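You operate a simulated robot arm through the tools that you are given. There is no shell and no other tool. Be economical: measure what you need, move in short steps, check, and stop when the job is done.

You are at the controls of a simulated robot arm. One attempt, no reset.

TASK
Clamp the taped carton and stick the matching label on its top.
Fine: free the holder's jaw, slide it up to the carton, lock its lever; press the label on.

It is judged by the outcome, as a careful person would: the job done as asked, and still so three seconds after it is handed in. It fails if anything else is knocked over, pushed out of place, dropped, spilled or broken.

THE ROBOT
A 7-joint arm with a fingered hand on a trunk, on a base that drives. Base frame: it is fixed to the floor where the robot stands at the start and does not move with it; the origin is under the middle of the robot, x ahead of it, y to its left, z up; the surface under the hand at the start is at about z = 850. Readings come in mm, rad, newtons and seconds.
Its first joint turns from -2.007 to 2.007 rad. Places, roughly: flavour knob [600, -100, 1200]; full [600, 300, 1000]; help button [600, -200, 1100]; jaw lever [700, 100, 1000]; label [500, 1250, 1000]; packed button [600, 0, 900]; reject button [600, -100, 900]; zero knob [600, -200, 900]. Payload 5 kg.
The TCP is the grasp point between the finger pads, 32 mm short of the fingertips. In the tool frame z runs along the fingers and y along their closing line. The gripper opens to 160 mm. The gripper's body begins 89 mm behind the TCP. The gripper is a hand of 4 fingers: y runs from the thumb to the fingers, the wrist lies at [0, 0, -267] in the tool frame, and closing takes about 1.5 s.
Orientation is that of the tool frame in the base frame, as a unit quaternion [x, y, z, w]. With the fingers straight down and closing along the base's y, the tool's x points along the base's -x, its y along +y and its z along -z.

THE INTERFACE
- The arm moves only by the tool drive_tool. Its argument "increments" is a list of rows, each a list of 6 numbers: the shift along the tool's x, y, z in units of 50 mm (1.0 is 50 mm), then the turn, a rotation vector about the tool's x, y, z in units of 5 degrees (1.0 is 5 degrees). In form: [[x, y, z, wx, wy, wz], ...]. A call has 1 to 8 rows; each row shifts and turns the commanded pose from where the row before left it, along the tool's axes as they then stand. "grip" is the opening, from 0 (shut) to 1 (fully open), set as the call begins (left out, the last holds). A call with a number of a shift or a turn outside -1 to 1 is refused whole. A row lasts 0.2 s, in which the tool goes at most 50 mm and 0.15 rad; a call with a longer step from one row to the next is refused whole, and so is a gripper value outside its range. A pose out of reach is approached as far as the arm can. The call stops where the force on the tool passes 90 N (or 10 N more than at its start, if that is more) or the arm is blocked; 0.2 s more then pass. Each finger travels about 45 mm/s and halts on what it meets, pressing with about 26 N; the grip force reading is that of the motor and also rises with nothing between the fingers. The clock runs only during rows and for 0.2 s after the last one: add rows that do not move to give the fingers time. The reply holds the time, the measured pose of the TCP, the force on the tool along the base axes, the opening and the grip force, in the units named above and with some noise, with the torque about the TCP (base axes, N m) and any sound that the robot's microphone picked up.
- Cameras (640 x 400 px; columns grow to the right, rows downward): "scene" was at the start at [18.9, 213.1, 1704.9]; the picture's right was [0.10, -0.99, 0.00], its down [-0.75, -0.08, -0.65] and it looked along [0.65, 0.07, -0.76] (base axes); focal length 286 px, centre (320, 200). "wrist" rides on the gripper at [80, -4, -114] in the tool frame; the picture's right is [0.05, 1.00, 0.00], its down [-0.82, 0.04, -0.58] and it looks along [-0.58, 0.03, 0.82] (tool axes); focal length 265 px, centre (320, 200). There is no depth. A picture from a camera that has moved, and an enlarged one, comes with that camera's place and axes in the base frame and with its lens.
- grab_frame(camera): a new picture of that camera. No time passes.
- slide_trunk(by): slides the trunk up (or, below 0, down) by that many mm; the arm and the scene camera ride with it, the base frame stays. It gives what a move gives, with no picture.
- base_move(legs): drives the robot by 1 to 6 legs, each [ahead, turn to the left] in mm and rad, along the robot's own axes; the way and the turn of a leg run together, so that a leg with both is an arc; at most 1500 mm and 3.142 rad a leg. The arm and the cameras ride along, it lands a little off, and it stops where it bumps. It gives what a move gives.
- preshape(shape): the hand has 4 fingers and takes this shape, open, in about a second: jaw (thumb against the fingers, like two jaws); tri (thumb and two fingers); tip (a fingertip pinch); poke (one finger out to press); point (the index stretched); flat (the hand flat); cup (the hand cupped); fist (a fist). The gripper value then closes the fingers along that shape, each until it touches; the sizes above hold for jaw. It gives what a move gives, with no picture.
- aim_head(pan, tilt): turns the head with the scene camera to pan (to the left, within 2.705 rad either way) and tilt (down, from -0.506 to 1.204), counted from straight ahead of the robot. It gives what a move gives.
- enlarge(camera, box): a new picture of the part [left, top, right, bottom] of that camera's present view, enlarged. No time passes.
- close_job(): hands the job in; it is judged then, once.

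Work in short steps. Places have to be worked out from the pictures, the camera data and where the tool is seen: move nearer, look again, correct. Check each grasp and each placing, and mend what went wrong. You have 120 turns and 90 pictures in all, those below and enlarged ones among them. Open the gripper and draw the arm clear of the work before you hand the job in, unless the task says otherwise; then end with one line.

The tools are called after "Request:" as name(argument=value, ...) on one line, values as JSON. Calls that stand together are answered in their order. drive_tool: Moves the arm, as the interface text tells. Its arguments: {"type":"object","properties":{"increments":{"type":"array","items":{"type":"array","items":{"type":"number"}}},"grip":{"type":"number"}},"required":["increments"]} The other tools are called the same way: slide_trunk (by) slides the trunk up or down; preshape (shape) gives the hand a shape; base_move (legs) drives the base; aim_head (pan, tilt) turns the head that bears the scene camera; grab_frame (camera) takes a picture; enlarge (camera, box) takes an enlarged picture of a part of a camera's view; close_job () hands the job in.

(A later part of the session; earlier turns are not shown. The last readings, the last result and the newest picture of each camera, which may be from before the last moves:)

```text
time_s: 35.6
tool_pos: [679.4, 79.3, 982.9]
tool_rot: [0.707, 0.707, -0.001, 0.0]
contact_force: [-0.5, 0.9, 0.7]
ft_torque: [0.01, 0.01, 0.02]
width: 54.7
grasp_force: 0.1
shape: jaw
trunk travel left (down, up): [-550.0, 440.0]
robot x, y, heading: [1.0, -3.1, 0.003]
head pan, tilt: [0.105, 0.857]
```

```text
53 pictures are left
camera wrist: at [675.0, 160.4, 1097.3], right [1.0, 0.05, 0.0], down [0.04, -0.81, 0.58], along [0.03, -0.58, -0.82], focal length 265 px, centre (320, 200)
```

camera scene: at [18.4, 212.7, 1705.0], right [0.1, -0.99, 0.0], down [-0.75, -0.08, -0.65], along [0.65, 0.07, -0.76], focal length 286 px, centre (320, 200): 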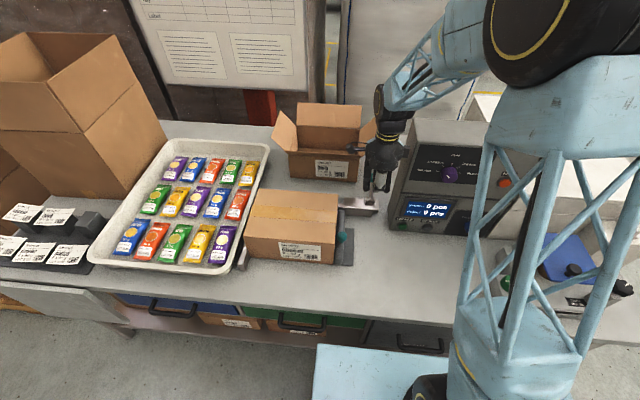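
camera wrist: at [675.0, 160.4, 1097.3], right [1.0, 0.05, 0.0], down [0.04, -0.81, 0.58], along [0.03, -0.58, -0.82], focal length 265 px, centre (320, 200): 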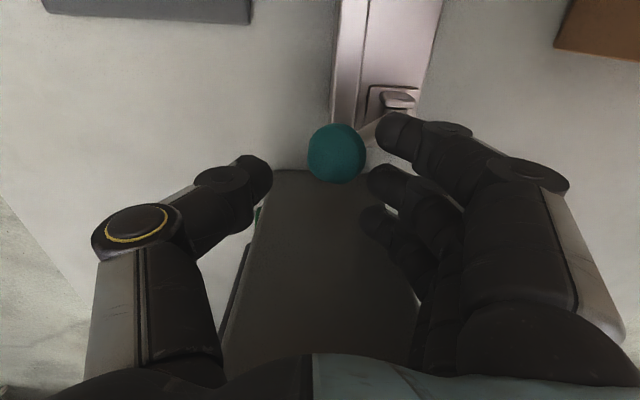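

The lever is back at its original locked position, (688, 95, 958). I nudge a bit further to confirm it is at its stop.

Request:
drive_tool(increments=[[0, -0.1, 0, 0, 0, 0], [0, -0.08, 0, 0, 0, 0], [0, 0, 0, 0, 0, 0]])

```text
time_s: 36.4
tool_pos: [671.0, 79.8, 983.2]
tool_rot: [0.707, 0.707, 0.0, -0.001]
contact_force: [1.7, -1.1, 0.3]
ft_torque: [0.02, -0.06, -0.01]
width: 54.7
grasp_force: 0.1
shape: jaw
trunk travel left (down, up): [-550.0, 440.0]
robot x, y, heading: [2.6, -1.2, 0.004]
head pan, tilt: [0.105, 0.857]
```

Request:
drive_tool(increments=[[0, -0.1, 0, 0, 0, 0], [0, 0, 0, 0, 0, 0]])

Request:
grab_frame(camera="wrist")

```text
time_s: 37.0
tool_pos: [666.0, 80.0, 983.2]
tool_rot: [0.707, 0.708, 0.002, 0.0]
contact_force: [6.2, 0.3, 1.4]
ft_torque: [0.04, -0.16, -0.07]
width: 56.8
grasp_force: 0.0
shape: jaw
trunk travel left (down, up): [-550.0, 440.0]
robot x, y, heading: [0.3, 0.8, -0.003]
head pan, tilt: [0.105, 0.857]
```

```text
52 pictures are left
camera wrist: at [661.9, 160.3, 1097.5], right [1.0, 0.05, 0.0], down [0.04, -0.81, 0.58], along [0.03, -0.58, -0.82], focal length 265 px, centre (320, 200)
```

wrist: 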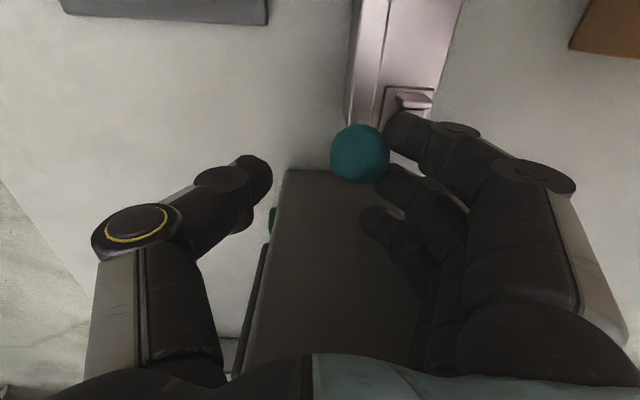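

The lever is at its stop with 6 N, so the jaw is locked. I ease off, raise the arm high, and pan the head left to survey the label rack and the floor.

Request:
drive_tool(increments=[[0, 0.3, 0, 0, 0, 0], [0, 0, -0.9, 0, 0, 0], [0, 0, -0.9, 0, 0, 0], [0, 0, -0.9, 0, 0, 0], [0, -0.6, -0.6, 0, 0, 0], [0, -0.6, -0.6, 0, 0, 0], [0, -0.6, -0.6, 0, 0, 0], [0, -0.6, -0.6, 0, 0, 0]])

Request:
aim_head(pan=0.9, tilt=0.8)

Request:
grab_frame(camera="scene")

Request:
enlarge(camera="wrist", box=[200, 0, 440, 150])

```text
time_s: 38.8
tool_pos: [559.2, 80.1, 1240.1]
tool_rot: [0.708, 0.707, 0.001, 0.001]
contact_force: [-0.1, 0.6, 0.0]
ft_torque: [-0.01, -0.04, -0.03]
width: 54.4
grasp_force: 0.1
shape: jaw
trunk travel left (down, up): [-550.0, 440.0]
robot x, y, heading: [2.9, -1.4, 0.002]
head pan, tilt: [0.105, 0.857]
```

```text
time_s: 39.9
tool_pos: [561.5, 80.6, 1239.3]
tool_rot: [0.707, 0.707, 0.0, 0.0]
contact_force: [0.4, 0.6, 0.0]
ft_torque: [0.0, -0.02, -0.03]
width: 54.3
grasp_force: 0.1
shape: jaw
trunk travel left (down, up): [-550.0, 440.0]
robot x, y, heading: [-3.4, 0.8, -0.0]
head pan, tilt: [0.901, 0.799]
```

```text
51 pictures are left
camera scene: at [-8.3, 267.9, 1709.5], right [0.78, -0.62, 0.0], down [-0.45, -0.56, -0.7], along [0.43, 0.55, -0.72], focal length 286 px, centre (320, 200)
```

scene: 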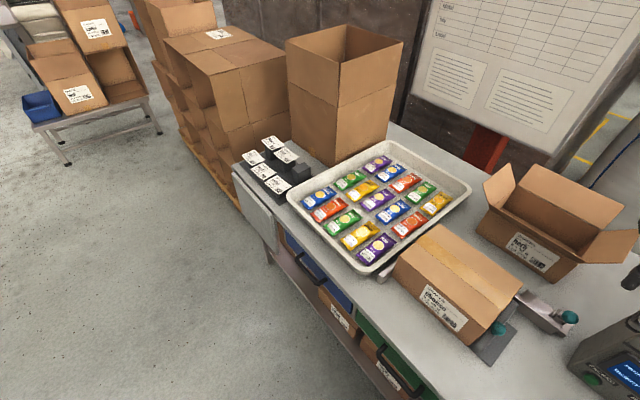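

```text
2.67 times, centred on (320, 75) of wrist
camera zoom: at [556.7, 161.0, 1352.9], right [1.0, 0.05, 0.0], down [0.04, -0.81, 0.58], along [0.03, -0.58, -0.82], focal length 708 px, centre (320, 533)
```

zoom: 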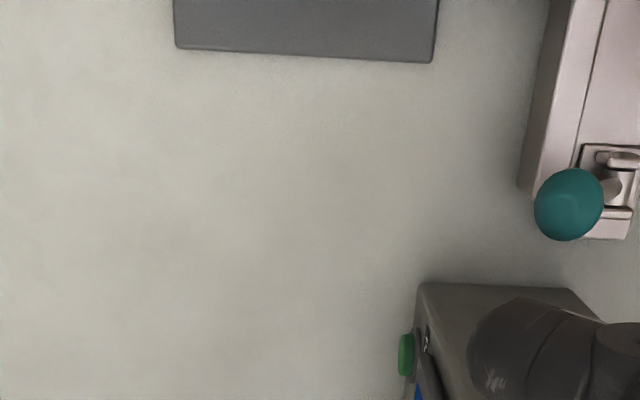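

The floor along the table is clear. I zoom on the rack and on the clamped carton.

Request:
enlarge(camera="scene", box=[230, 125, 320, 200])

Request:
enlarge(camera="scene", box=[380, 200, 600, 370])

```text
5.33 times, centred on (275, 162) of scene
camera zoom: at [-8.3, 267.9, 1709.5], right [0.78, -0.62, 0.0], down [-0.45, -0.56, -0.7], along [0.43, 0.55, -0.72], focal length 1524 px, centre (560, 400)
```

zoom: 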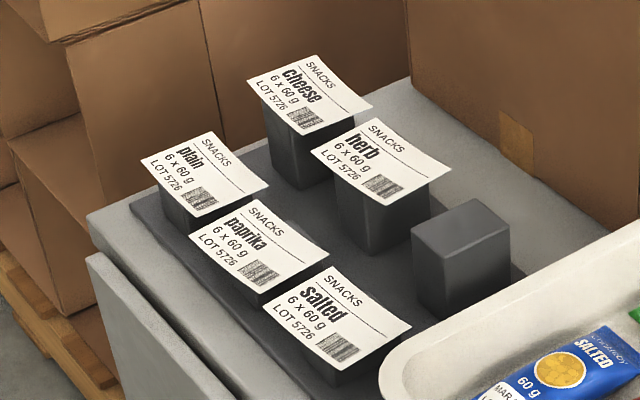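

```text
2.35 times, centred on (490, 285) of scene
camera zoom: at [-8.3, 267.9, 1709.5], right [0.78, -0.62, 0.0], down [-0.45, -0.56, -0.7], along [0.43, 0.55, -0.72], focal length 672 px, centre (-80, 0)
```

zoom: 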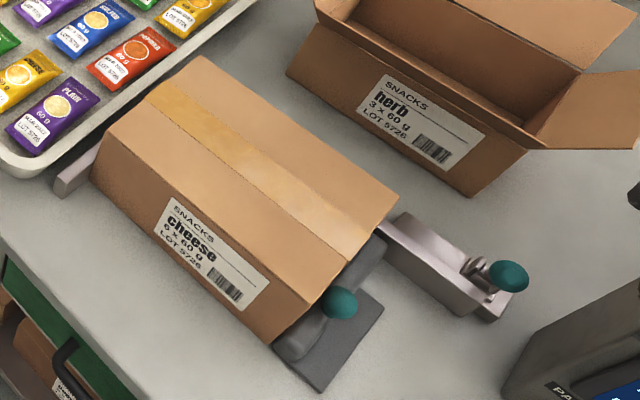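

The clamp looks right: carton between bar and jaw, lever returned. Before backing up, I check behind the robot.

Request:
aim_head(pan=2.6, tilt=0.7)

Request:
grab_frame(camera="scene")

```text
time_s: 41.7
tool_pos: [561.4, 81.6, 1238.7]
tool_rot: [0.707, 0.707, 0.0, 0.0]
contact_force: [0.4, 0.0, -0.5]
ft_torque: [0.0, 0.02, 0.03]
width: 54.4
grasp_force: 0.0
shape: jaw
trunk travel left (down, up): [-550.0, 440.0]
robot x, y, heading: [-3.7, -5.0, -0.002]
head pan, tilt: [2.601, 0.7]
```

```text
47 pictures are left
camera scene: at [-131.3, 248.5, 1717.8], right [0.52, 0.86, 0.0], down [0.55, -0.33, -0.76], along [-0.66, 0.39, -0.64], focal length 286 px, centre (320, 200)
```

scene: 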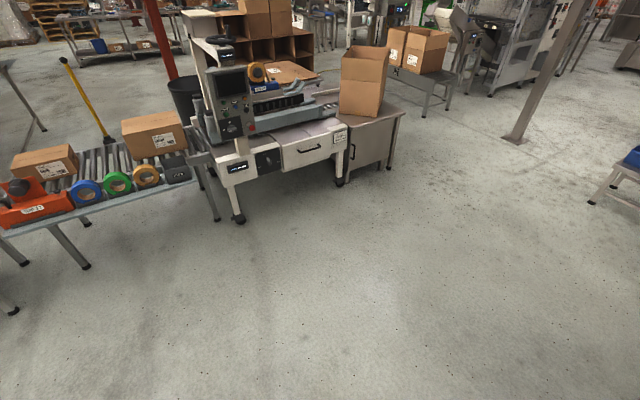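

There is plenty of room behind. I back up, drive 800 mm to the left, and return facing the table. From there both the rack and the carton are in reach.

Request:
base_move(legs=[[-400, 0], [0, 1.571], [800, 0], [0, -1.571]])

Request:
aim_head(pan=0.5, tilt=0.7)

Request:
grab_frame(camera="scene")

```text
time_s: 56.1
tool_pos: [153.1, 887.6, 1238.8]
tool_rot: [0.706, 0.708, 0.0, 0.0]
contact_force: [-0.9, -0.3, 0.6]
ft_torque: [-0.01, 0.0, -0.01]
width: 54.5
grasp_force: 0.0
shape: jaw
trunk travel left (down, up): [-550.0, 440.0]
robot x, y, heading: [-403.7, 804.4, -0.003]
head pan, tilt: [2.601, 0.7]
```

```text
time_s: 58.1
tool_pos: [153.0, 887.5, 1238.9]
tool_rot: [0.706, 0.708, 0.0, 0.0]
contact_force: [0.6, 0.7, 0.0]
ft_torque: [0.01, 0.06, 0.0]
width: 54.1
grasp_force: 0.0
shape: jaw
trunk travel left (down, up): [-550.0, 440.0]
robot x, y, heading: [-411.7, 807.5, 0.001]
head pan, tilt: [0.499, 0.7]
```

```text
46 pictures are left
camera scene: at [-392.6, 1050.5, 1717.7], right [0.48, -0.88, 0.0], down [-0.56, -0.31, -0.76], along [0.67, 0.37, -0.64], focal length 286 px, centre (320, 200)
```

scene: 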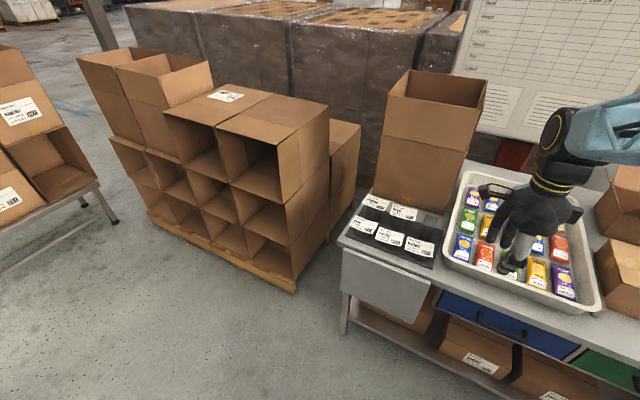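

I drive ahead 400 mm to the table.

Request:
base_move(legs=[[405, 0]])

Request:
aim_head(pan=0.5, tilt=0.9)

Request:
grab_frame(camera="scene")

```text
time_s: 60.6
tool_pos: [555.6, 891.1, 1238.2]
tool_rot: [0.704, 0.71, -0.001, -0.001]
contact_force: [0.1, -0.9, 0.2]
ft_torque: [-0.03, -0.01, -0.01]
width: 54.3
grasp_force: 0.0
shape: jaw
trunk travel left (down, up): [-550.0, 440.0]
robot x, y, heading: [-6.8, 802.7, 0.011]
head pan, tilt: [0.499, 0.7]
```

```text
time_s: 61.4
tool_pos: [556.6, 891.8, 1237.8]
tool_rot: [0.705, 0.709, 0.0, 0.0]
contact_force: [0.3, -0.4, -0.3]
ft_torque: [0.0, -0.01, 0.01]
width: 54.1
grasp_force: 0.0
shape: jaw
trunk travel left (down, up): [-550.0, 440.0]
robot x, y, heading: [-8.7, 809.7, 0.008]
head pan, tilt: [0.499, 0.901]
```

```text
45 pictures are left
camera scene: at [1.2, 1047.8, 1701.6], right [0.48, -0.87, 0.0], down [-0.69, -0.38, -0.62], along [0.54, 0.3, -0.78], focal length 286 px, centre (320, 200)
```

scene: 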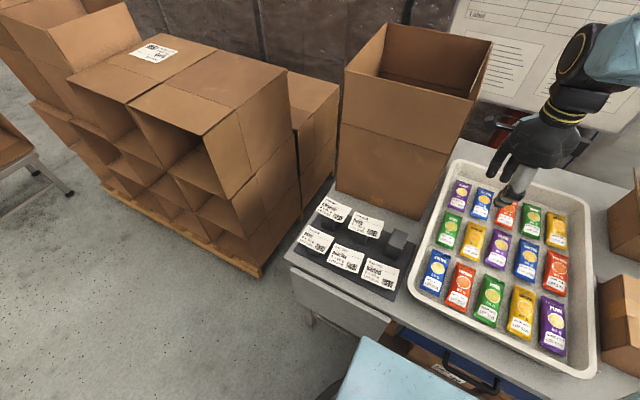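

Request:
enlarge(camera="scene", box=[285, 185, 415, 300])

```text
3.48 times, centred on (350, 242) of scene
camera zoom: at [1.2, 1047.8, 1701.6], right [0.48, -0.87, 0.0], down [-0.69, -0.38, -0.62], along [0.54, 0.3, -0.78], focal length 994 px, centre (216, 52)
```

zoom: 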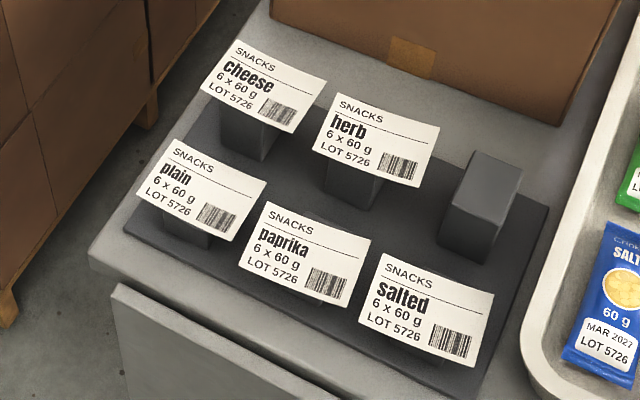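

The cheese label works out at centre about (520, 1284), z about 932, roughly 70 mm deep in x and 100 mm wide in y, on a 50 mm post. I'll grip it by its front and rear edges with the fingertips, so I move above it at a safe height.

Request:
drive_tool(increments=[[0.9, -0.1, 0, 0, 0, 0], [0.95, -0.1, 0, 0, 0, 0], [0.95, -0.1, 0, 0, 0, 0], [0.95, -0.1, 0, 0, 0, 0], [0.95, -0.1, 0, 0, 0, 0], [0.95, -0.1, 0, 0, 0, 0], [0.95, -0.1, 0, 0, 0, 0], [0.95, -0.1, 0, 0, 0, 0]], grip=0.7)

Request:
drive_tool(increments=[[0.3, 0, 0.6, 0, 0, 0], [0, 0, 0.8, 0, 0, 0], [0, 0, 0.8, 0, 0, 0], [0, 0, 0, 0, 0, 0]])

Request:
grab_frame(camera="wrist")

Request:
grab_frame(camera="scene")

```text
time_s: 63.2
tool_pos: [513.5, 1272.9, 1236.7]
tool_rot: [0.705, 0.709, -0.001, 0.001]
contact_force: [0.3, 0.4, 0.3]
ft_torque: [-0.04, 0.0, 0.02]
width: 111.7
grasp_force: 0.0
shape: jaw
trunk travel left (down, up): [-550.0, 440.0]
robot x, y, heading: [-5.6, 809.1, 0.008]
head pan, tilt: [0.499, 0.901]
```

```text
time_s: 64.2
tool_pos: [512.4, 1285.4, 1127.6]
tool_rot: [0.705, 0.709, 0.0, 0.0]
contact_force: [-0.2, 0.2, 0.2]
ft_torque: [0.02, 0.02, -0.02]
width: 111.8
grasp_force: 0.1
shape: jaw
trunk travel left (down, up): [-550.0, 440.0]
robot x, y, heading: [-3.1, 803.5, 0.006]
head pan, tilt: [0.499, 0.901]
```

```text
43 pictures are left
camera wrist: at [508.1, 1364.5, 1242.0], right [1.0, 0.06, 0.0], down [0.05, -0.81, 0.58], along [0.03, -0.58, -0.82], focal length 265 px, centre (320, 200)
```

wrist: 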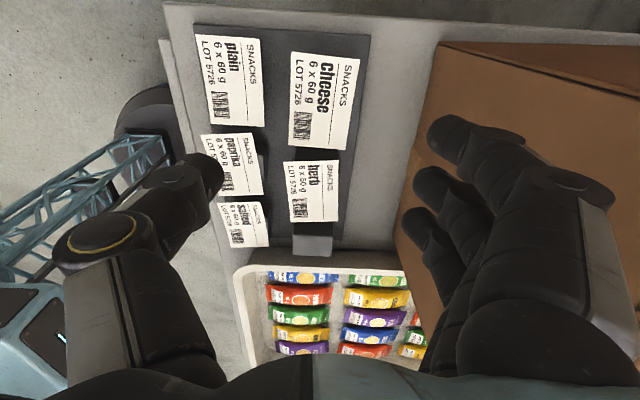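

```text
42 pictures are left
camera scene: at [1.2, 1048.1, 1701.6], right [0.48, -0.87, 0.0], down [-0.69, -0.38, -0.62], along [0.54, 0.3, -0.78], focal length 286 px, centre (320, 200)
```

scene: 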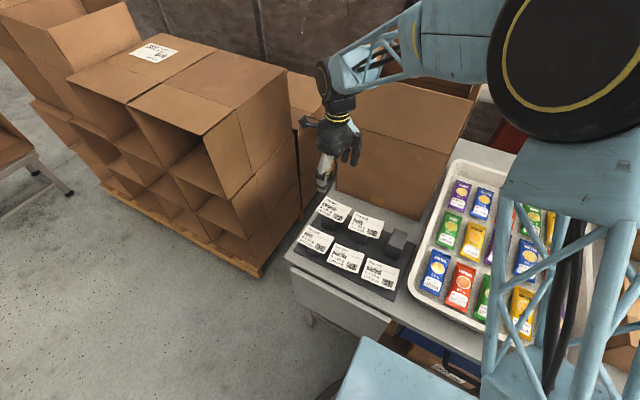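

The label is centred near (517, 1280) and rotated about 3°, with only about 28 mm of gap to the "plain" label in front for the thumb. I align, narrow the opening to about 88 mm, descend to z = 1000 and look.

Request:
drive_tool(increments=[[-0.12, 0.1, 0.6, 0, 0, 0.6], [0, 0, 0.7, 0, 0, 0], [0, 0, 0.7, 0, 0, 0], [0, 0, 0.5, 0, 0, 0], [0, 0, 0, 0, 0, 0]], grip=0.55)

Request:
grab_frame(camera="wrist")

Request:
enlarge(camera="scene", box=[280, 120, 400, 260])

```text
time_s: 65.4
tool_pos: [517.2, 1277.9, 1005.2]
tool_rot: [0.723, 0.691, 0.0, 0.0]
contact_force: [0.1, 0.8, -0.4]
ft_torque: [0.01, -0.01, -0.03]
width: 88.5
grasp_force: 0.0
shape: jaw
trunk travel left (down, up): [-550.0, 440.0]
robot x, y, heading: [-3.3, 811.6, 0.005]
head pan, tilt: [0.499, 0.901]
```

```text
41 pictures are left
camera wrist: at [516.5, 1358.4, 1118.1], right [1.0, 0.01, 0.0], down [0.0, -0.82, 0.58], along [0.0, -0.58, -0.82], focal length 265 px, centre (320, 200)
```

wrist: 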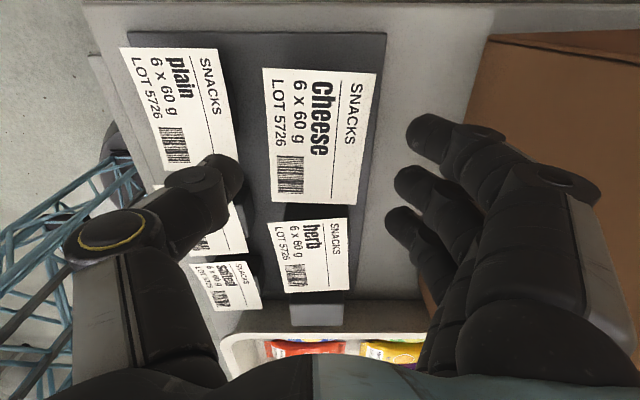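

```text
2.86 times, centred on (340, 190) of scene
camera zoom: at [1.2, 1048.0, 1701.6], right [0.48, -0.87, 0.0], down [-0.69, -0.38, -0.62], along [0.54, 0.3, -0.78], focal length 816 px, centre (263, 229)
```

zoom: 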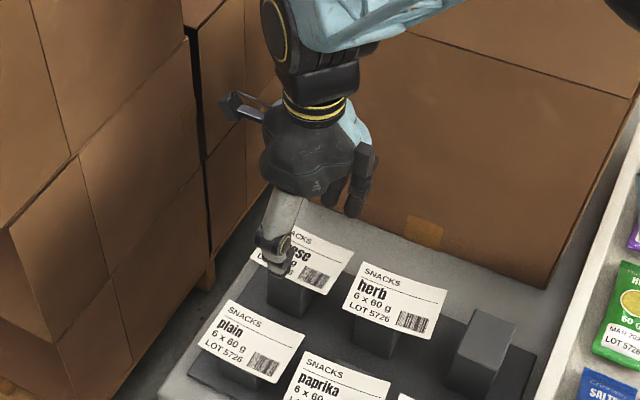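

Aligned to within 3 mm. I centre it, narrow the opening to 82 mm and descend so the fingertip pads come level with the label.

Request:
drive_tool(increments=[[-0.02, -0.05, 0, 0, 0, 0], [0, 0, 0.3, 0, 0, 0], [0, 0, 0.3, 0, 0, 0], [0, 0, 0.2, 0, 0, 0], [0, 0, 0, 0, 0, 0]], grip=0.51)

Request:
grab_frame(camera="wrist")

Request:
enlarge(camera="scene", box=[300, 160, 380, 240])

```text
time_s: 66.6
tool_pos: [514.4, 1276.4, 963.5]
tool_rot: [0.723, 0.691, 0.0, 0.001]
contact_force: [1.3, 0.5, -0.1]
ft_torque: [-0.04, -0.01, 0.01]
width: 82.6
grasp_force: 0.1
shape: jaw
trunk travel left (down, up): [-550.0, 440.0]
robot x, y, heading: [-2.4, 806.8, 0.008]
head pan, tilt: [0.499, 0.901]
```

```text
39 pictures are left
camera wrist: at [514.1, 1357.4, 1077.4], right [1.0, 0.01, 0.0], down [0.0, -0.82, 0.58], along [0.0, -0.58, -0.82], focal length 265 px, centre (320, 200)
```

wrist: 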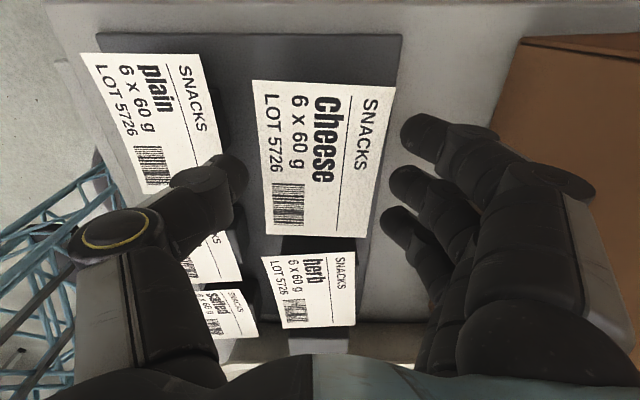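

```text
5.00 times, centred on (340, 200) of scene
camera zoom: at [1.2, 1048.1, 1701.6], right [0.48, -0.87, 0.0], down [-0.69, -0.38, -0.62], along [0.54, 0.3, -0.78], focal length 1429 px, centre (220, 200)
```

zoom: 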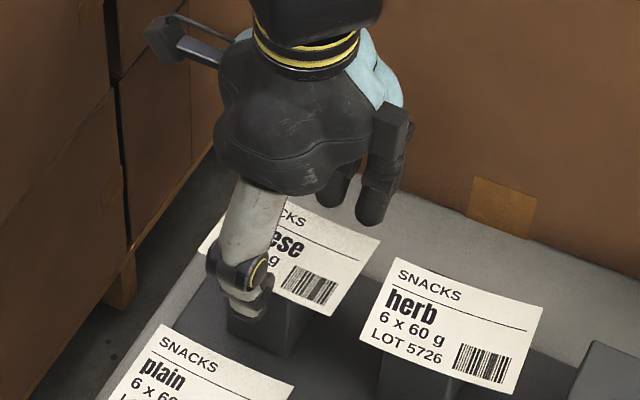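

Fingertips are about level with the label (z about 929). I lower 12 mm more, close gently on the edges and check.

Request:
drive_tool(increments=[[0, 0, 0.24, 0, 0, 0], [0, 0, 0, 0, 0, 0]])

Request:
drive_tool(increments=[[0, 0, 0, 0, 0, 0], [0, 0, 0, 0, 0, 0], [0, 0, 0, 0, 0, 0]], grip=0.43)

Request:
grab_frame(camera="wrist")

```text
time_s: 67.2
tool_pos: [515.9, 1277.6, 952.0]
tool_rot: [0.723, 0.691, 0.0, 0.0]
contact_force: [0.0, 1.1, 0.5]
ft_torque: [-0.04, 0.03, 0.01]
width: 82.1
grasp_force: 0.1
shape: jaw
trunk travel left (down, up): [-550.0, 440.0]
robot x, y, heading: [-3.7, 804.7, 0.007]
head pan, tilt: [0.499, 0.901]
```

```text
time_s: 68.0
tool_pos: [514.5, 1276.8, 952.3]
tool_rot: [0.723, 0.691, 0.0, 0.001]
contact_force: [0.0, 0.1, -0.2]
ft_torque: [-0.03, -0.02, 0.05]
width: 69.7
grasp_force: 0.1
shape: jaw
trunk travel left (down, up): [-550.0, 440.0]
robot x, y, heading: [-6.3, 807.7, 0.006]
head pan, tilt: [0.499, 0.901]
```

```text
37 pictures are left
camera wrist: at [514.3, 1357.5, 1065.9], right [1.0, 0.01, 0.0], down [0.0, -0.82, 0.58], along [0.0, -0.58, -0.82], focal length 265 px, centre (320, 200)
```

wrist: 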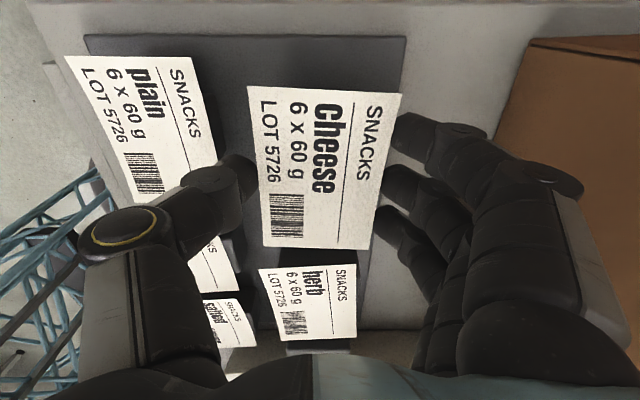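

The fingertips tuck just under the label edges with no contact force yet. I close a bit more until they meet the edges.

Request:
drive_tool(increments=[[0, 0, 0, 0, 0, 0], [0, 0, 0, 0, 0, 0], [0, 0, 0, 0, 0, 0]], grip=0.39)

Request:
grab_frame(camera="wrist")

```text
time_s: 68.8
tool_pos: [515.2, 1277.6, 952.0]
tool_rot: [0.723, 0.691, 0.0, 0.0]
contact_force: [1.6, 0.9, -0.5]
ft_torque: [0.02, -0.01, -0.01]
width: 54.1
grasp_force: 0.2
shape: jaw
trunk travel left (down, up): [-550.0, 440.0]
robot x, y, heading: [-9.1, 806.5, 0.006]
head pan, tilt: [0.499, 0.901]
```

```text
36 pictures are left
camera wrist: at [514.5, 1357.5, 1065.9], right [1.0, 0.01, 0.0], down [0.0, -0.82, 0.58], along [0.0, -0.58, -0.82], focal length 265 px, centre (320, 200)
```

wrist: 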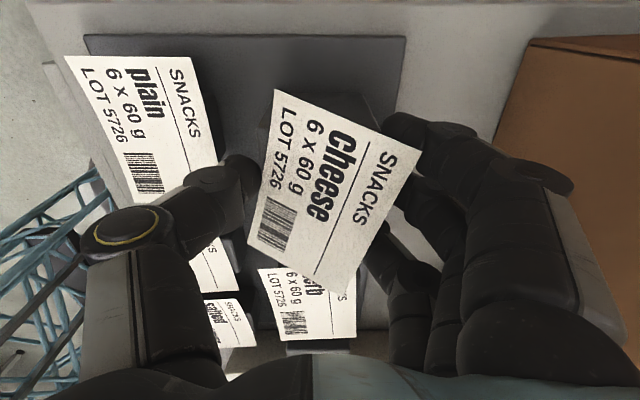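

The label rotated within the grip. I stop and look closely.

Request:
enlarge(camera="wrist", box=[200, 60, 460, 320])

Request:
enlarge(camera="scene", box=[300, 160, 380, 240])

```text
1.54 times, centred on (330, 190) of wrist
camera zoom: at [514.5, 1357.5, 1065.9], right [1.0, 0.01, 0.0], down [0.0, -0.82, 0.58], along [0.0, -0.58, -0.82], focal length 408 px, centre (305, 215)
```

zoom: 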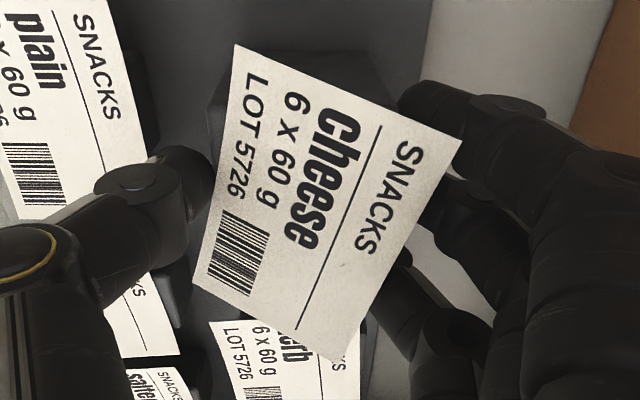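

```text
5.00 times, centred on (340, 200) of scene
camera zoom: at [1.3, 1048.1, 1701.6], right [0.48, -0.87, 0.0], down [-0.69, -0.38, -0.62], along [0.54, 0.3, -0.78], focal length 1429 px, centre (220, 200)
```

zoom: 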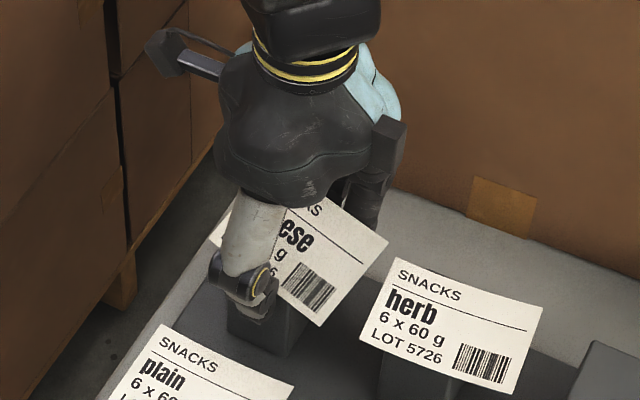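

The label has ridden up on the rear fingers, and its centre (about (522, 1270)) is still over the post. I reopen slowly so it settles back, then rise clear and inspect.

Request:
drive_tool(increments=[[0, 0, 0, 0, 0, 0], [0, 0, 0, 0, 0, 0], [0, 0, 0, 0, 0, 0], [0, 0, 0, 0, 0, 0]], grip=0.46)

Request:
grab_frame(camera="wrist")

```text
time_s: 69.8
tool_pos: [514.0, 1278.0, 952.2]
tool_rot: [0.723, 0.691, -0.001, 0.001]
contact_force: [0.2, 0.2, 0.1]
ft_torque: [-0.02, -0.04, 0.01]
width: 72.3
grasp_force: 0.1
shape: jaw
trunk travel left (down, up): [-550.0, 440.0]
robot x, y, heading: [-3.6, 806.0, 0.004]
head pan, tilt: [0.499, 0.901]
```

```text
33 pictures are left
camera wrist: at [514.3, 1357.5, 1065.9], right [1.0, 0.01, 0.0], down [0.0, -0.82, 0.58], along [0.0, -0.58, -0.82], focal length 265 px, centre (320, 200)
```

wrist: 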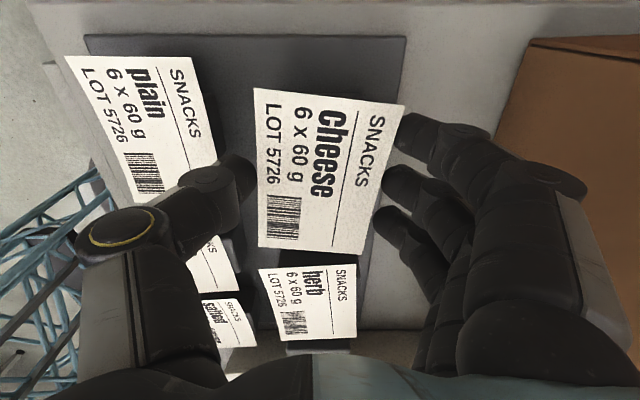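

The label went back to nearly its original pose. Edge gripping is unreliable, so I'll pinch the 25 mm overhang on its free +y side: thumb beneath, fingers above, hand tilted and coming from +y. First I lift clear and turn the hand another 90°.

Request:
drive_tool(increments=[[0, 0, 0, 0, 0, 0], [0, 0, 0, 0, 0, 0], [0, 0, -0.6, 0, 0, 0], [0, 0, -0.8, 0, 0, 0], [0, 0, -0.8, 0, 0, 0], [0, 0, -0.8, 0, 0, 0], [0.8, 0, -0.3, 0, 0, 0], [0.8, 0, 0, 0, 0, 0]], grip=0.53)

Request:
drive_tool(increments=[[0, 0, 0, 0, 0, 1], [0, 0, 0, 0, 0, 1], [0, 0, 0, 0, 0, 1], [0, 0, 0, 0, 0, 1], [0, 0, 0, 0, 0, 1], [0, 0, 0, 0, 0, 1], [0, 0, 0, 0, 0, 1], [0, 0, 0, 0, 0, 1]], grip=0.4)

Request:
drive_tool(increments=[[0, 0, 0, 0, 0, 1], [0, 0, 0, 0, 0, 1], [0, 0, 0, 0, 0, 1], [0, 0, 0, 0, 0, 1], [0, 0, 0, 0, 0, 1], [0, 0, 0, 0, 0, 1], [0, 0, 0, 0, 0, 1], [0, 0, 0, 0, 0, 1]])

Request:
drive_tool(increments=[[0, 0, 0, 0, 0, 1], [0, 0, 0, 0, 0, 1], [0, 0, 0, -1, 0, 0], [0, 0, 0, -1, 0, 0], [0, 0, 0, -1, 0, 0], [0, 0, 0, -1, 0, 0], [0, 0, 0, -1, 0, 0], [0, 0, 0, 0, 0, 0]])

```text
time_s: 71.6
tool_pos: [518.1, 1358.7, 1115.3]
tool_rot: [0.723, 0.69, 0.0, 0.001]
contact_force: [0.5, 0.0, -0.2]
ft_torque: [-0.01, -0.01, 0.02]
width: 83.9
grasp_force: 0.1
shape: jaw
trunk travel left (down, up): [-550.0, 440.0]
robot x, y, heading: [-4.6, 810.1, 0.007]
head pan, tilt: [0.499, 0.901]
```

```text
time_s: 73.4
tool_pos: [518.3, 1355.5, 1116.2]
tool_rot: [0.916, 0.401, 0.0, 0.0]
contact_force: [0.2, 0.8, 0.3]
ft_torque: [-0.01, -0.01, 0.01]
width: 65.1
grasp_force: 0.0
shape: jaw
trunk travel left (down, up): [-550.0, 440.0]
robot x, y, heading: [-3.9, 807.2, 0.009]
head pan, tilt: [0.499, 0.901]
```

```text
time_s: 75.2
tool_pos: [519.1, 1356.3, 1116.8]
tool_rot: [0.998, 0.063, 0.001, 0.001]
contact_force: [-0.5, 0.0, 0.9]
ft_torque: [0.02, 0.02, -0.05]
width: 64.6
grasp_force: 0.1
shape: jaw
trunk travel left (down, up): [-550.0, 440.0]
robot x, y, heading: [-7.6, 808.1, 0.006]
head pan, tilt: [0.499, 0.901]
```

```text
time_s: 77.0
tool_pos: [519.4, 1356.5, 1116.6]
tool_rot: [0.976, -0.022, -0.004, 0.217]
contact_force: [-0.1, -0.5, 1.1]
ft_torque: [-0.01, -0.02, -0.01]
width: 64.5
grasp_force: 0.1
shape: jaw
trunk travel left (down, up): [-550.0, 440.0]
robot x, y, heading: [-9.3, 807.7, 0.001]
head pan, tilt: [0.499, 0.901]
```

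The tilt goes the right way (fingers now pointing down and toward −y). I add another 25° and look.

Request:
drive_tool(increments=[[0, 0, 0, -1, 0, 0], [0, 0, 0, -1, 0, 0], [0, 0, 0, -1, 0, 0], [0, 0, 0, -1, 0, 0], [0, 0, 0, -1, 0, 0], [0, 0, 0, 0, 0, 0]])

Request:
grab_frame(camera="wrist")

Request:
grab_frame(camera="scene")

```text
time_s: 78.4
tool_pos: [519.5, 1357.6, 1117.3]
tool_rot: [0.905, -0.021, -0.009, 0.424]
contact_force: [-0.2, 1.5, -0.3]
ft_torque: [0.0, 0.0, 0.01]
width: 64.7
grasp_force: 0.1
shape: jaw
trunk travel left (down, up): [-550.0, 440.0]
robot x, y, heading: [-2.9, 804.2, 0.008]
head pan, tilt: [0.499, 0.901]
```

```text
32 pictures are left
camera wrist: at [602.9, 1442.8, 1187.1], right [0.02, -0.64, 0.77], down [-0.8, 0.45, 0.4], along [-0.6, -0.62, -0.5], focal length 265 px, centre (320, 200)
```

wrist: 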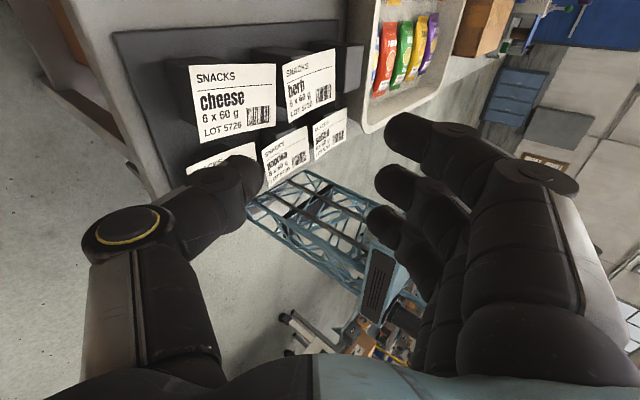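

```text
31 pictures are left
camera scene: at [1.1, 1048.2, 1701.6], right [0.48, -0.87, 0.0], down [-0.69, -0.38, -0.62], along [0.54, 0.3, -0.78], focal length 286 px, centre (320, 200)
```

scene: 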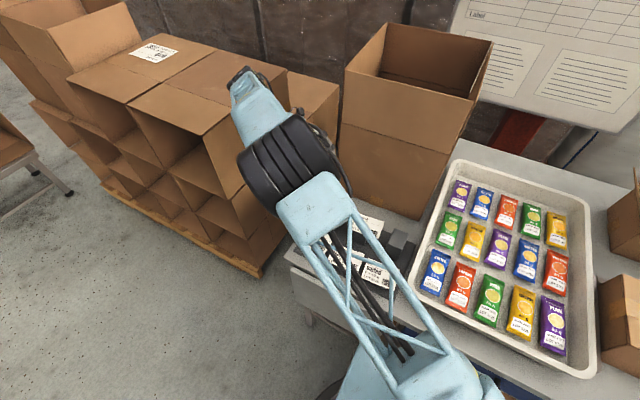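

The pose is reachable. I raise the trunk so the forearm comes in from higher up, then lower the tool on the free +y side of the label.

Request:
slide_trunk(by=150)

Request:
drive_tool(increments=[[0, -0.746, 0.472, 0, 0, 0], [0, -0.746, 0.472, 0, 0, 0], [0, -0.746, 0.472, 0, 0, 0], [0, -0.746, 0.472, 0, 0, 0], [0, -0.746, 0.472, 0, 0, 0], [0, 0, 0, 0, 0, 0]])

Request:
grab_frame(camera="wrist")

Request:
grab_frame(camera="scene")

```text
time_s: 80.1
tool_pos: [519.7, 1356.7, 1267.2]
tool_rot: [0.906, -0.02, -0.009, 0.423]
contact_force: [0.5, 0.2, -0.8]
ft_torque: [-0.03, -0.02, -0.05]
width: 64.6
grasp_force: 0.1
shape: jaw
trunk travel left (down, up): [-700.0, 290.0]
robot x, y, heading: [-8.7, 804.3, 0.01]
head pan, tilt: [0.499, 0.901]
```

```text
time_s: 81.5
tool_pos: [520.4, 1385.3, 1047.5]
tool_rot: [0.906, -0.021, -0.009, 0.423]
contact_force: [0.1, 0.1, 0.3]
ft_torque: [0.04, 0.02, 0.01]
width: 64.7
grasp_force: 0.1
shape: jaw
trunk travel left (down, up): [-700.0, 290.0]
robot x, y, heading: [-6.9, 807.3, 0.005]
head pan, tilt: [0.499, 0.901]
```

```text
30 pictures are left
camera wrist: at [604.1, 1471.1, 1117.3], right [0.02, -0.64, 0.77], down [-0.8, 0.45, 0.4], along [-0.61, -0.62, -0.5], focal length 265 px, centre (320, 200)
```

wrist: 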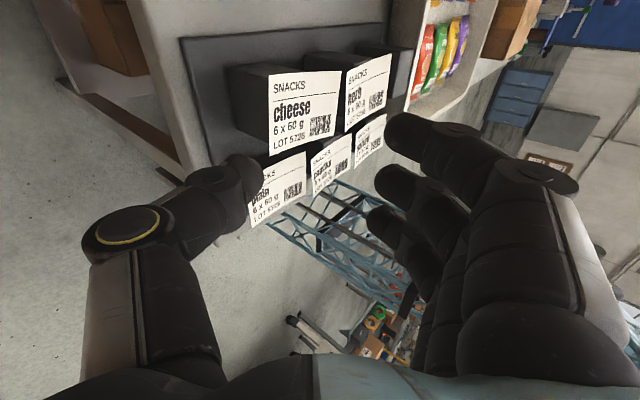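

```text
29 pictures are left
camera scene: at [0.8, 1047.7, 1851.7], right [0.48, -0.87, 0.0], down [-0.69, -0.38, -0.62], along [0.54, 0.3, -0.78], focal length 286 px, centre (320, 200)
```

scene: 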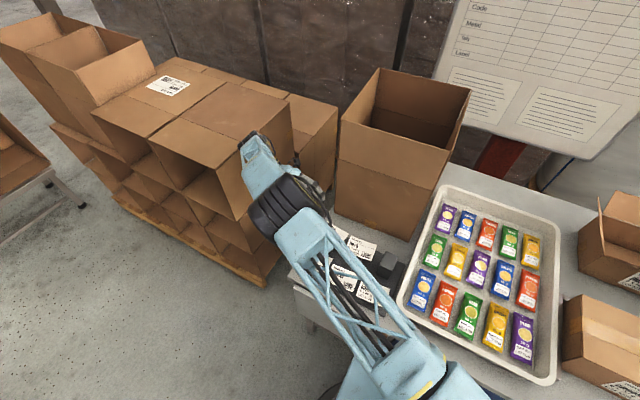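

The label's near edge is around y of 1312–1320. I zoom in to measure how far it overhangs the post.

Request:
enlarge(camera="wrist", box=[210, 50, 410, 200])

```text
2.67 times, centred on (310, 125) of wrist
camera zoom: at [604.1, 1471.1, 1117.3], right [0.02, -0.64, 0.77], down [-0.8, 0.45, 0.4], along [-0.61, -0.62, -0.5], focal length 708 px, centre (347, 400)
```

zoom: 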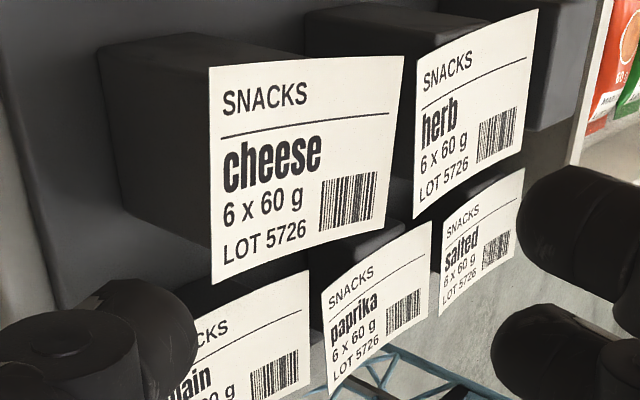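

The post's +y face is at about y = 1305 and the label edge at about 1316, so only about 11 mm overhangs. I'll first press lightly on top with the fingers and drag the label +y, so I move into position with the thumb below and beyond the edge and the fingers above.

Request:
drive_tool(increments=[[-0.067, -0.52, 0.433, 0, 0, 0], [-0.067, -0.52, 0.433, 0, 0, 0], [-0.067, -0.52, 0.433, 0, 0, 0], [0.03, 0.4, 0.48, 0, 0, 0], [0.03, 0.4, 0.48, 0, 0, 0], [0, 0, 0, 0, 0, 0]])

Request:
grab_frame(camera="wrist")

```text
time_s: 82.9
tool_pos: [511.1, 1324.6, 945.6]
tool_rot: [0.906, -0.021, -0.01, 0.423]
contact_force: [-0.2, -0.5, 0.4]
ft_torque: [-0.06, 0.02, 0.01]
width: 64.5
grasp_force: 0.0
shape: jaw
trunk travel left (down, up): [-700.0, 290.0]
robot x, y, heading: [-5.2, 805.6, 0.01]
head pan, tilt: [0.499, 0.901]
```

```text
27 pictures are left
camera wrist: at [593.7, 1410.2, 1015.8], right [0.02, -0.64, 0.77], down [-0.8, 0.45, 0.4], along [-0.6, -0.62, -0.5], focal length 265 px, centre (320, 200)
```

wrist: 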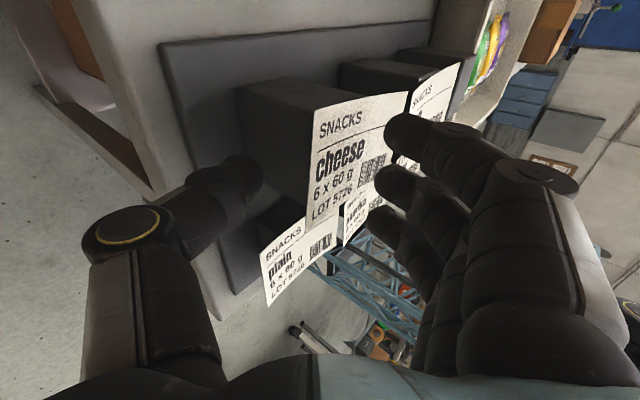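

The fingers are just above the label and the thumb is below its edge. I lower in small steps until light contact.

Request:
drive_tool(increments=[[0, -0.061, 0.051, 0, 0, 0], [0, -0.061, 0.051, 0, 0, 0], [0, -0.061, 0.051, 0, 0, 0], [0, 0, 0, 0, 0, 0]])

Request:
drive_tool(increments=[[0, -0.046, 0.038, 0, 0, 0], [0, 0, 0, 0, 0, 0]])

Request:
drive_tool(increments=[[0, -0.046, 0.038, 0, 0, 0], [0, 0, 0, 0, 0, 0]])

```text
time_s: 83.9
tool_pos: [509.6, 1323.8, 935.2]
tool_rot: [0.906, -0.02, -0.009, 0.424]
contact_force: [1.0, 0.6, -0.6]
ft_torque: [0.0, -0.02, -0.01]
width: 64.6
grasp_force: 0.1
shape: jaw
trunk travel left (down, up): [-700.0, 290.0]
robot x, y, heading: [-5.8, 807.9, 0.009]
head pan, tilt: [0.499, 0.901]
```

```text
time_s: 84.5
tool_pos: [510.4, 1323.5, 932.2]
tool_rot: [0.906, -0.021, -0.01, 0.423]
contact_force: [0.6, 0.3, 0.0]
ft_torque: [0.0, 0.01, 0.0]
width: 64.7
grasp_force: 0.0
shape: jaw
trunk travel left (down, up): [-700.0, 290.0]
robot x, y, heading: [-7.6, 810.9, 0.007]
head pan, tilt: [0.499, 0.901]
```

```text
time_s: 85.1
tool_pos: [510.0, 1324.5, 929.0]
tool_rot: [0.906, -0.02, -0.01, 0.423]
contact_force: [-0.4, 0.7, 1.0]
ft_torque: [-0.02, 0.01, 0.0]
width: 64.4
grasp_force: 0.0
shape: jaw
trunk travel left (down, up): [-700.0, 290.0]
robot x, y, heading: [-6.1, 803.3, 0.004]
head pan, tilt: [0.499, 0.901]
```

Request:
drive_tool(increments=[[0, -0.046, 0.038, 0, 0, 0], [0, 0, 0, 0, 0, 0]])

Request:
drive_tool(increments=[[0, -0.046, 0.038, 0, 0, 0], [0, 0, 0, 0, 0, 0]])

Request:
enlarge(camera="wrist", box=[220, 60, 460, 260])

```text
time_s: 85.7
tool_pos: [510.2, 1324.9, 925.9]
tool_rot: [0.906, -0.02, -0.009, 0.422]
contact_force: [0.0, 1.6, 7.6]
ft_torque: [-0.35, 0.03, 0.02]
width: 66.0
grasp_force: 0.1
shape: jaw
trunk travel left (down, up): [-700.0, 290.0]
robot x, y, heading: [-2.2, 808.3, 0.007]
head pan, tilt: [0.499, 0.901]
```

```text
time_s: 86.3
tool_pos: [509.5, 1325.5, 924.5]
tool_rot: [0.906, -0.022, -0.009, 0.422]
contact_force: [1.1, 7.7, 17.7]
ft_torque: [-0.95, 0.04, 0.06]
width: 67.8
grasp_force: 0.1
shape: jaw
trunk travel left (down, up): [-700.0, 290.0]
robot x, y, heading: [-2.0, 808.4, 0.002]
head pan, tilt: [0.499, 0.901]
```

```text
2.00 times, centred on (340, 160) of wrist
camera zoom: at [593.9, 1411.1, 994.5], right [0.02, -0.64, 0.77], down [-0.8, 0.45, 0.4], along [-0.6, -0.62, -0.5], focal length 531 px, centre (280, 280)
```

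zoom: 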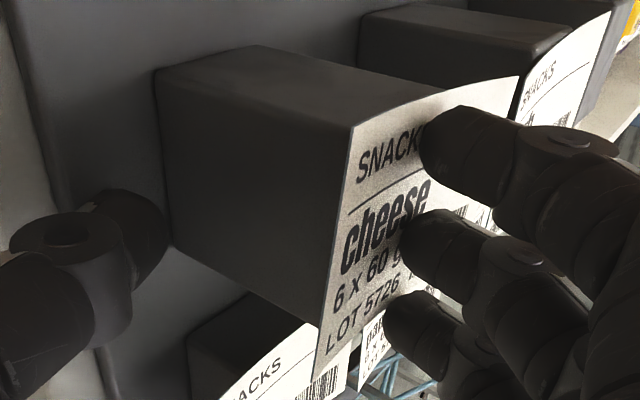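

The fingers press the label at 17 N. I drag +y by about 18 mm.

Request:
drive_tool(increments=[[-0.005, -0.077, -0.092, 0, 0, 0], [-0.005, -0.077, -0.092, 0, 0, 0], [-0.005, -0.077, -0.092, 0, 0, 0], [0, 0, 0, 0, 0, 0]])

Request:
enlarge(camera="wrist", box=[220, 60, 460, 260])

```text
time_s: 87.3
tool_pos: [509.8, 1341.5, 922.3]
tool_rot: [0.906, -0.02, -0.01, 0.422]
contact_force: [1.1, -5.0, 9.6]
ft_torque: [-0.4, 0.0, 0.03]
width: 70.7
grasp_force: 0.0
shape: jaw
trunk travel left (down, up): [-700.0, 290.0]
robot x, y, heading: [-6.4, 807.6, 0.01]
head pan, tilt: [0.499, 0.901]
```

```text
2.00 times, centred on (340, 160) of wrist
camera zoom: at [594.5, 1428.0, 993.2], right [0.02, -0.64, 0.77], down [-0.8, 0.45, 0.4], along [-0.61, -0.62, -0.5], focal length 531 px, centre (280, 280)
```

zoom: 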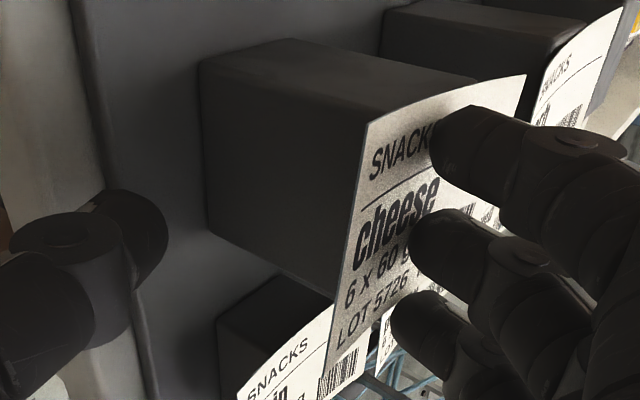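

It is dragging with the fingers (about 12 mm so far). I drag 15 mm more to get a comfortable overhang.

Request:
drive_tool(increments=[[-0.005, -0.095, -0.085, 0, 0, 0], [-0.005, -0.077, -0.092, 0, 0, 0], [-0.005, -0.077, -0.092, 0, 0, 0], [0, 0, 0, 0, 0, 0]])

Request:
enlarge(camera="wrist", box=[220, 60, 460, 260])

```text
time_s: 88.3
tool_pos: [509.6, 1361.2, 922.4]
tool_rot: [0.906, -0.02, -0.01, 0.422]
contact_force: [0.8, -0.8, 12.5]
ft_torque: [-0.61, -0.01, 0.03]
width: 70.8
grasp_force: 0.0
shape: jaw
trunk travel left (down, up): [-700.0, 290.0]
robot x, y, heading: [-4.5, 803.9, 0.006]
head pan, tilt: [0.499, 0.901]
```

```text
2.00 times, centred on (340, 160) of wrist
camera zoom: at [594.2, 1446.7, 992.7], right [0.02, -0.64, 0.77], down [-0.8, 0.45, 0.4], along [-0.6, -0.62, -0.5], focal length 531 px, centre (280, 280)
```

zoom: 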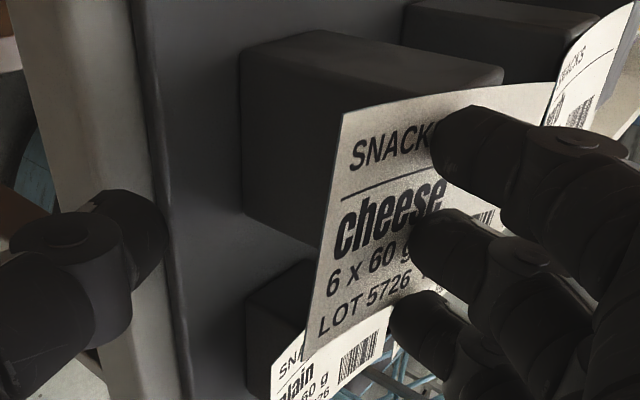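

The label now overhangs by about 35–40 mm. I lift the fingers off and reposition so the label edge lies on the closing line, then check before pinching.

Request:
drive_tool(increments=[[0, 0.184, -0.153, 0, 0, 0], [0, 0.184, -0.153, 0, 0, 0], [0.01, 0.147, 0.177, 0, 0, 0], [0.01, 0.147, 0.177, 0, 0, 0], [0, 0, 0, 0, 0, 0]])

Request:
grab_frame(camera="wrist")

```text
time_s: 89.5
tool_pos: [509.9, 1337.7, 944.9]
tool_rot: [0.906, -0.02, -0.009, 0.423]
contact_force: [0.5, -0.5, -0.2]
ft_torque: [0.01, 0.0, 0.0]
width: 64.8
grasp_force: 0.1
shape: jaw
trunk travel left (down, up): [-700.0, 290.0]
robot x, y, heading: [-8.0, 808.2, 0.007]
head pan, tilt: [0.499, 0.901]
```

```text
23 pictures are left
camera wrist: at [595.0, 1423.4, 1015.1], right [0.02, -0.64, 0.77], down [-0.8, 0.45, 0.4], along [-0.6, -0.62, -0.5], focal length 265 px, centre (320, 200)
```

wrist: 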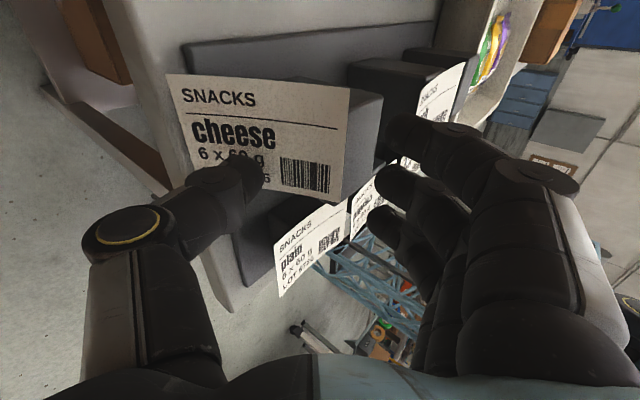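

The label has tipped off the post edge and now leans between the post and thumb. I zoom in to understand its pose before touching anything.

Request:
enlarge(camera="wrist", box=[140, 40, 440, 250])

Request:
enlarge(camera="scene", box=[260, 200, 420, 320])

```text
1.90 times, centred on (290, 145) of wrist
camera zoom: at [595.0, 1423.4, 1015.1], right [0.02, -0.64, 0.77], down [-0.8, 0.45, 0.4], along [-0.6, -0.62, -0.5], focal length 506 px, centre (377, 305)
```

zoom: 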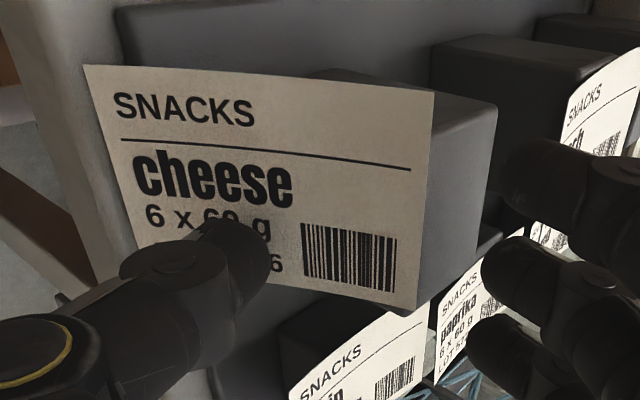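

```text
3.33 times, centred on (340, 260) of scene
camera zoom: at [1.1, 1048.4, 1851.5], right [0.48, -0.87, 0.0], down [-0.69, -0.38, -0.62], along [0.54, 0.3, -0.78], focal length 952 px, centre (253, 0)
```

zoom: 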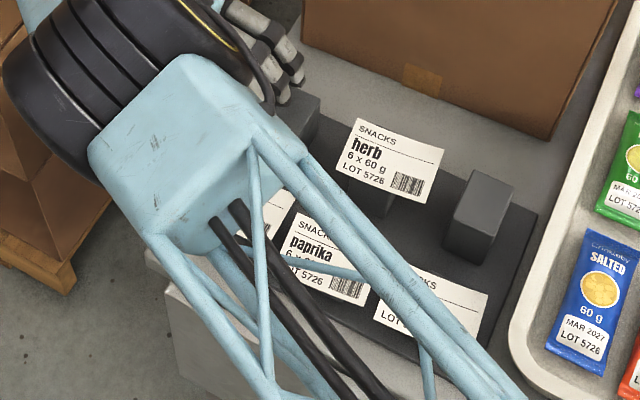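

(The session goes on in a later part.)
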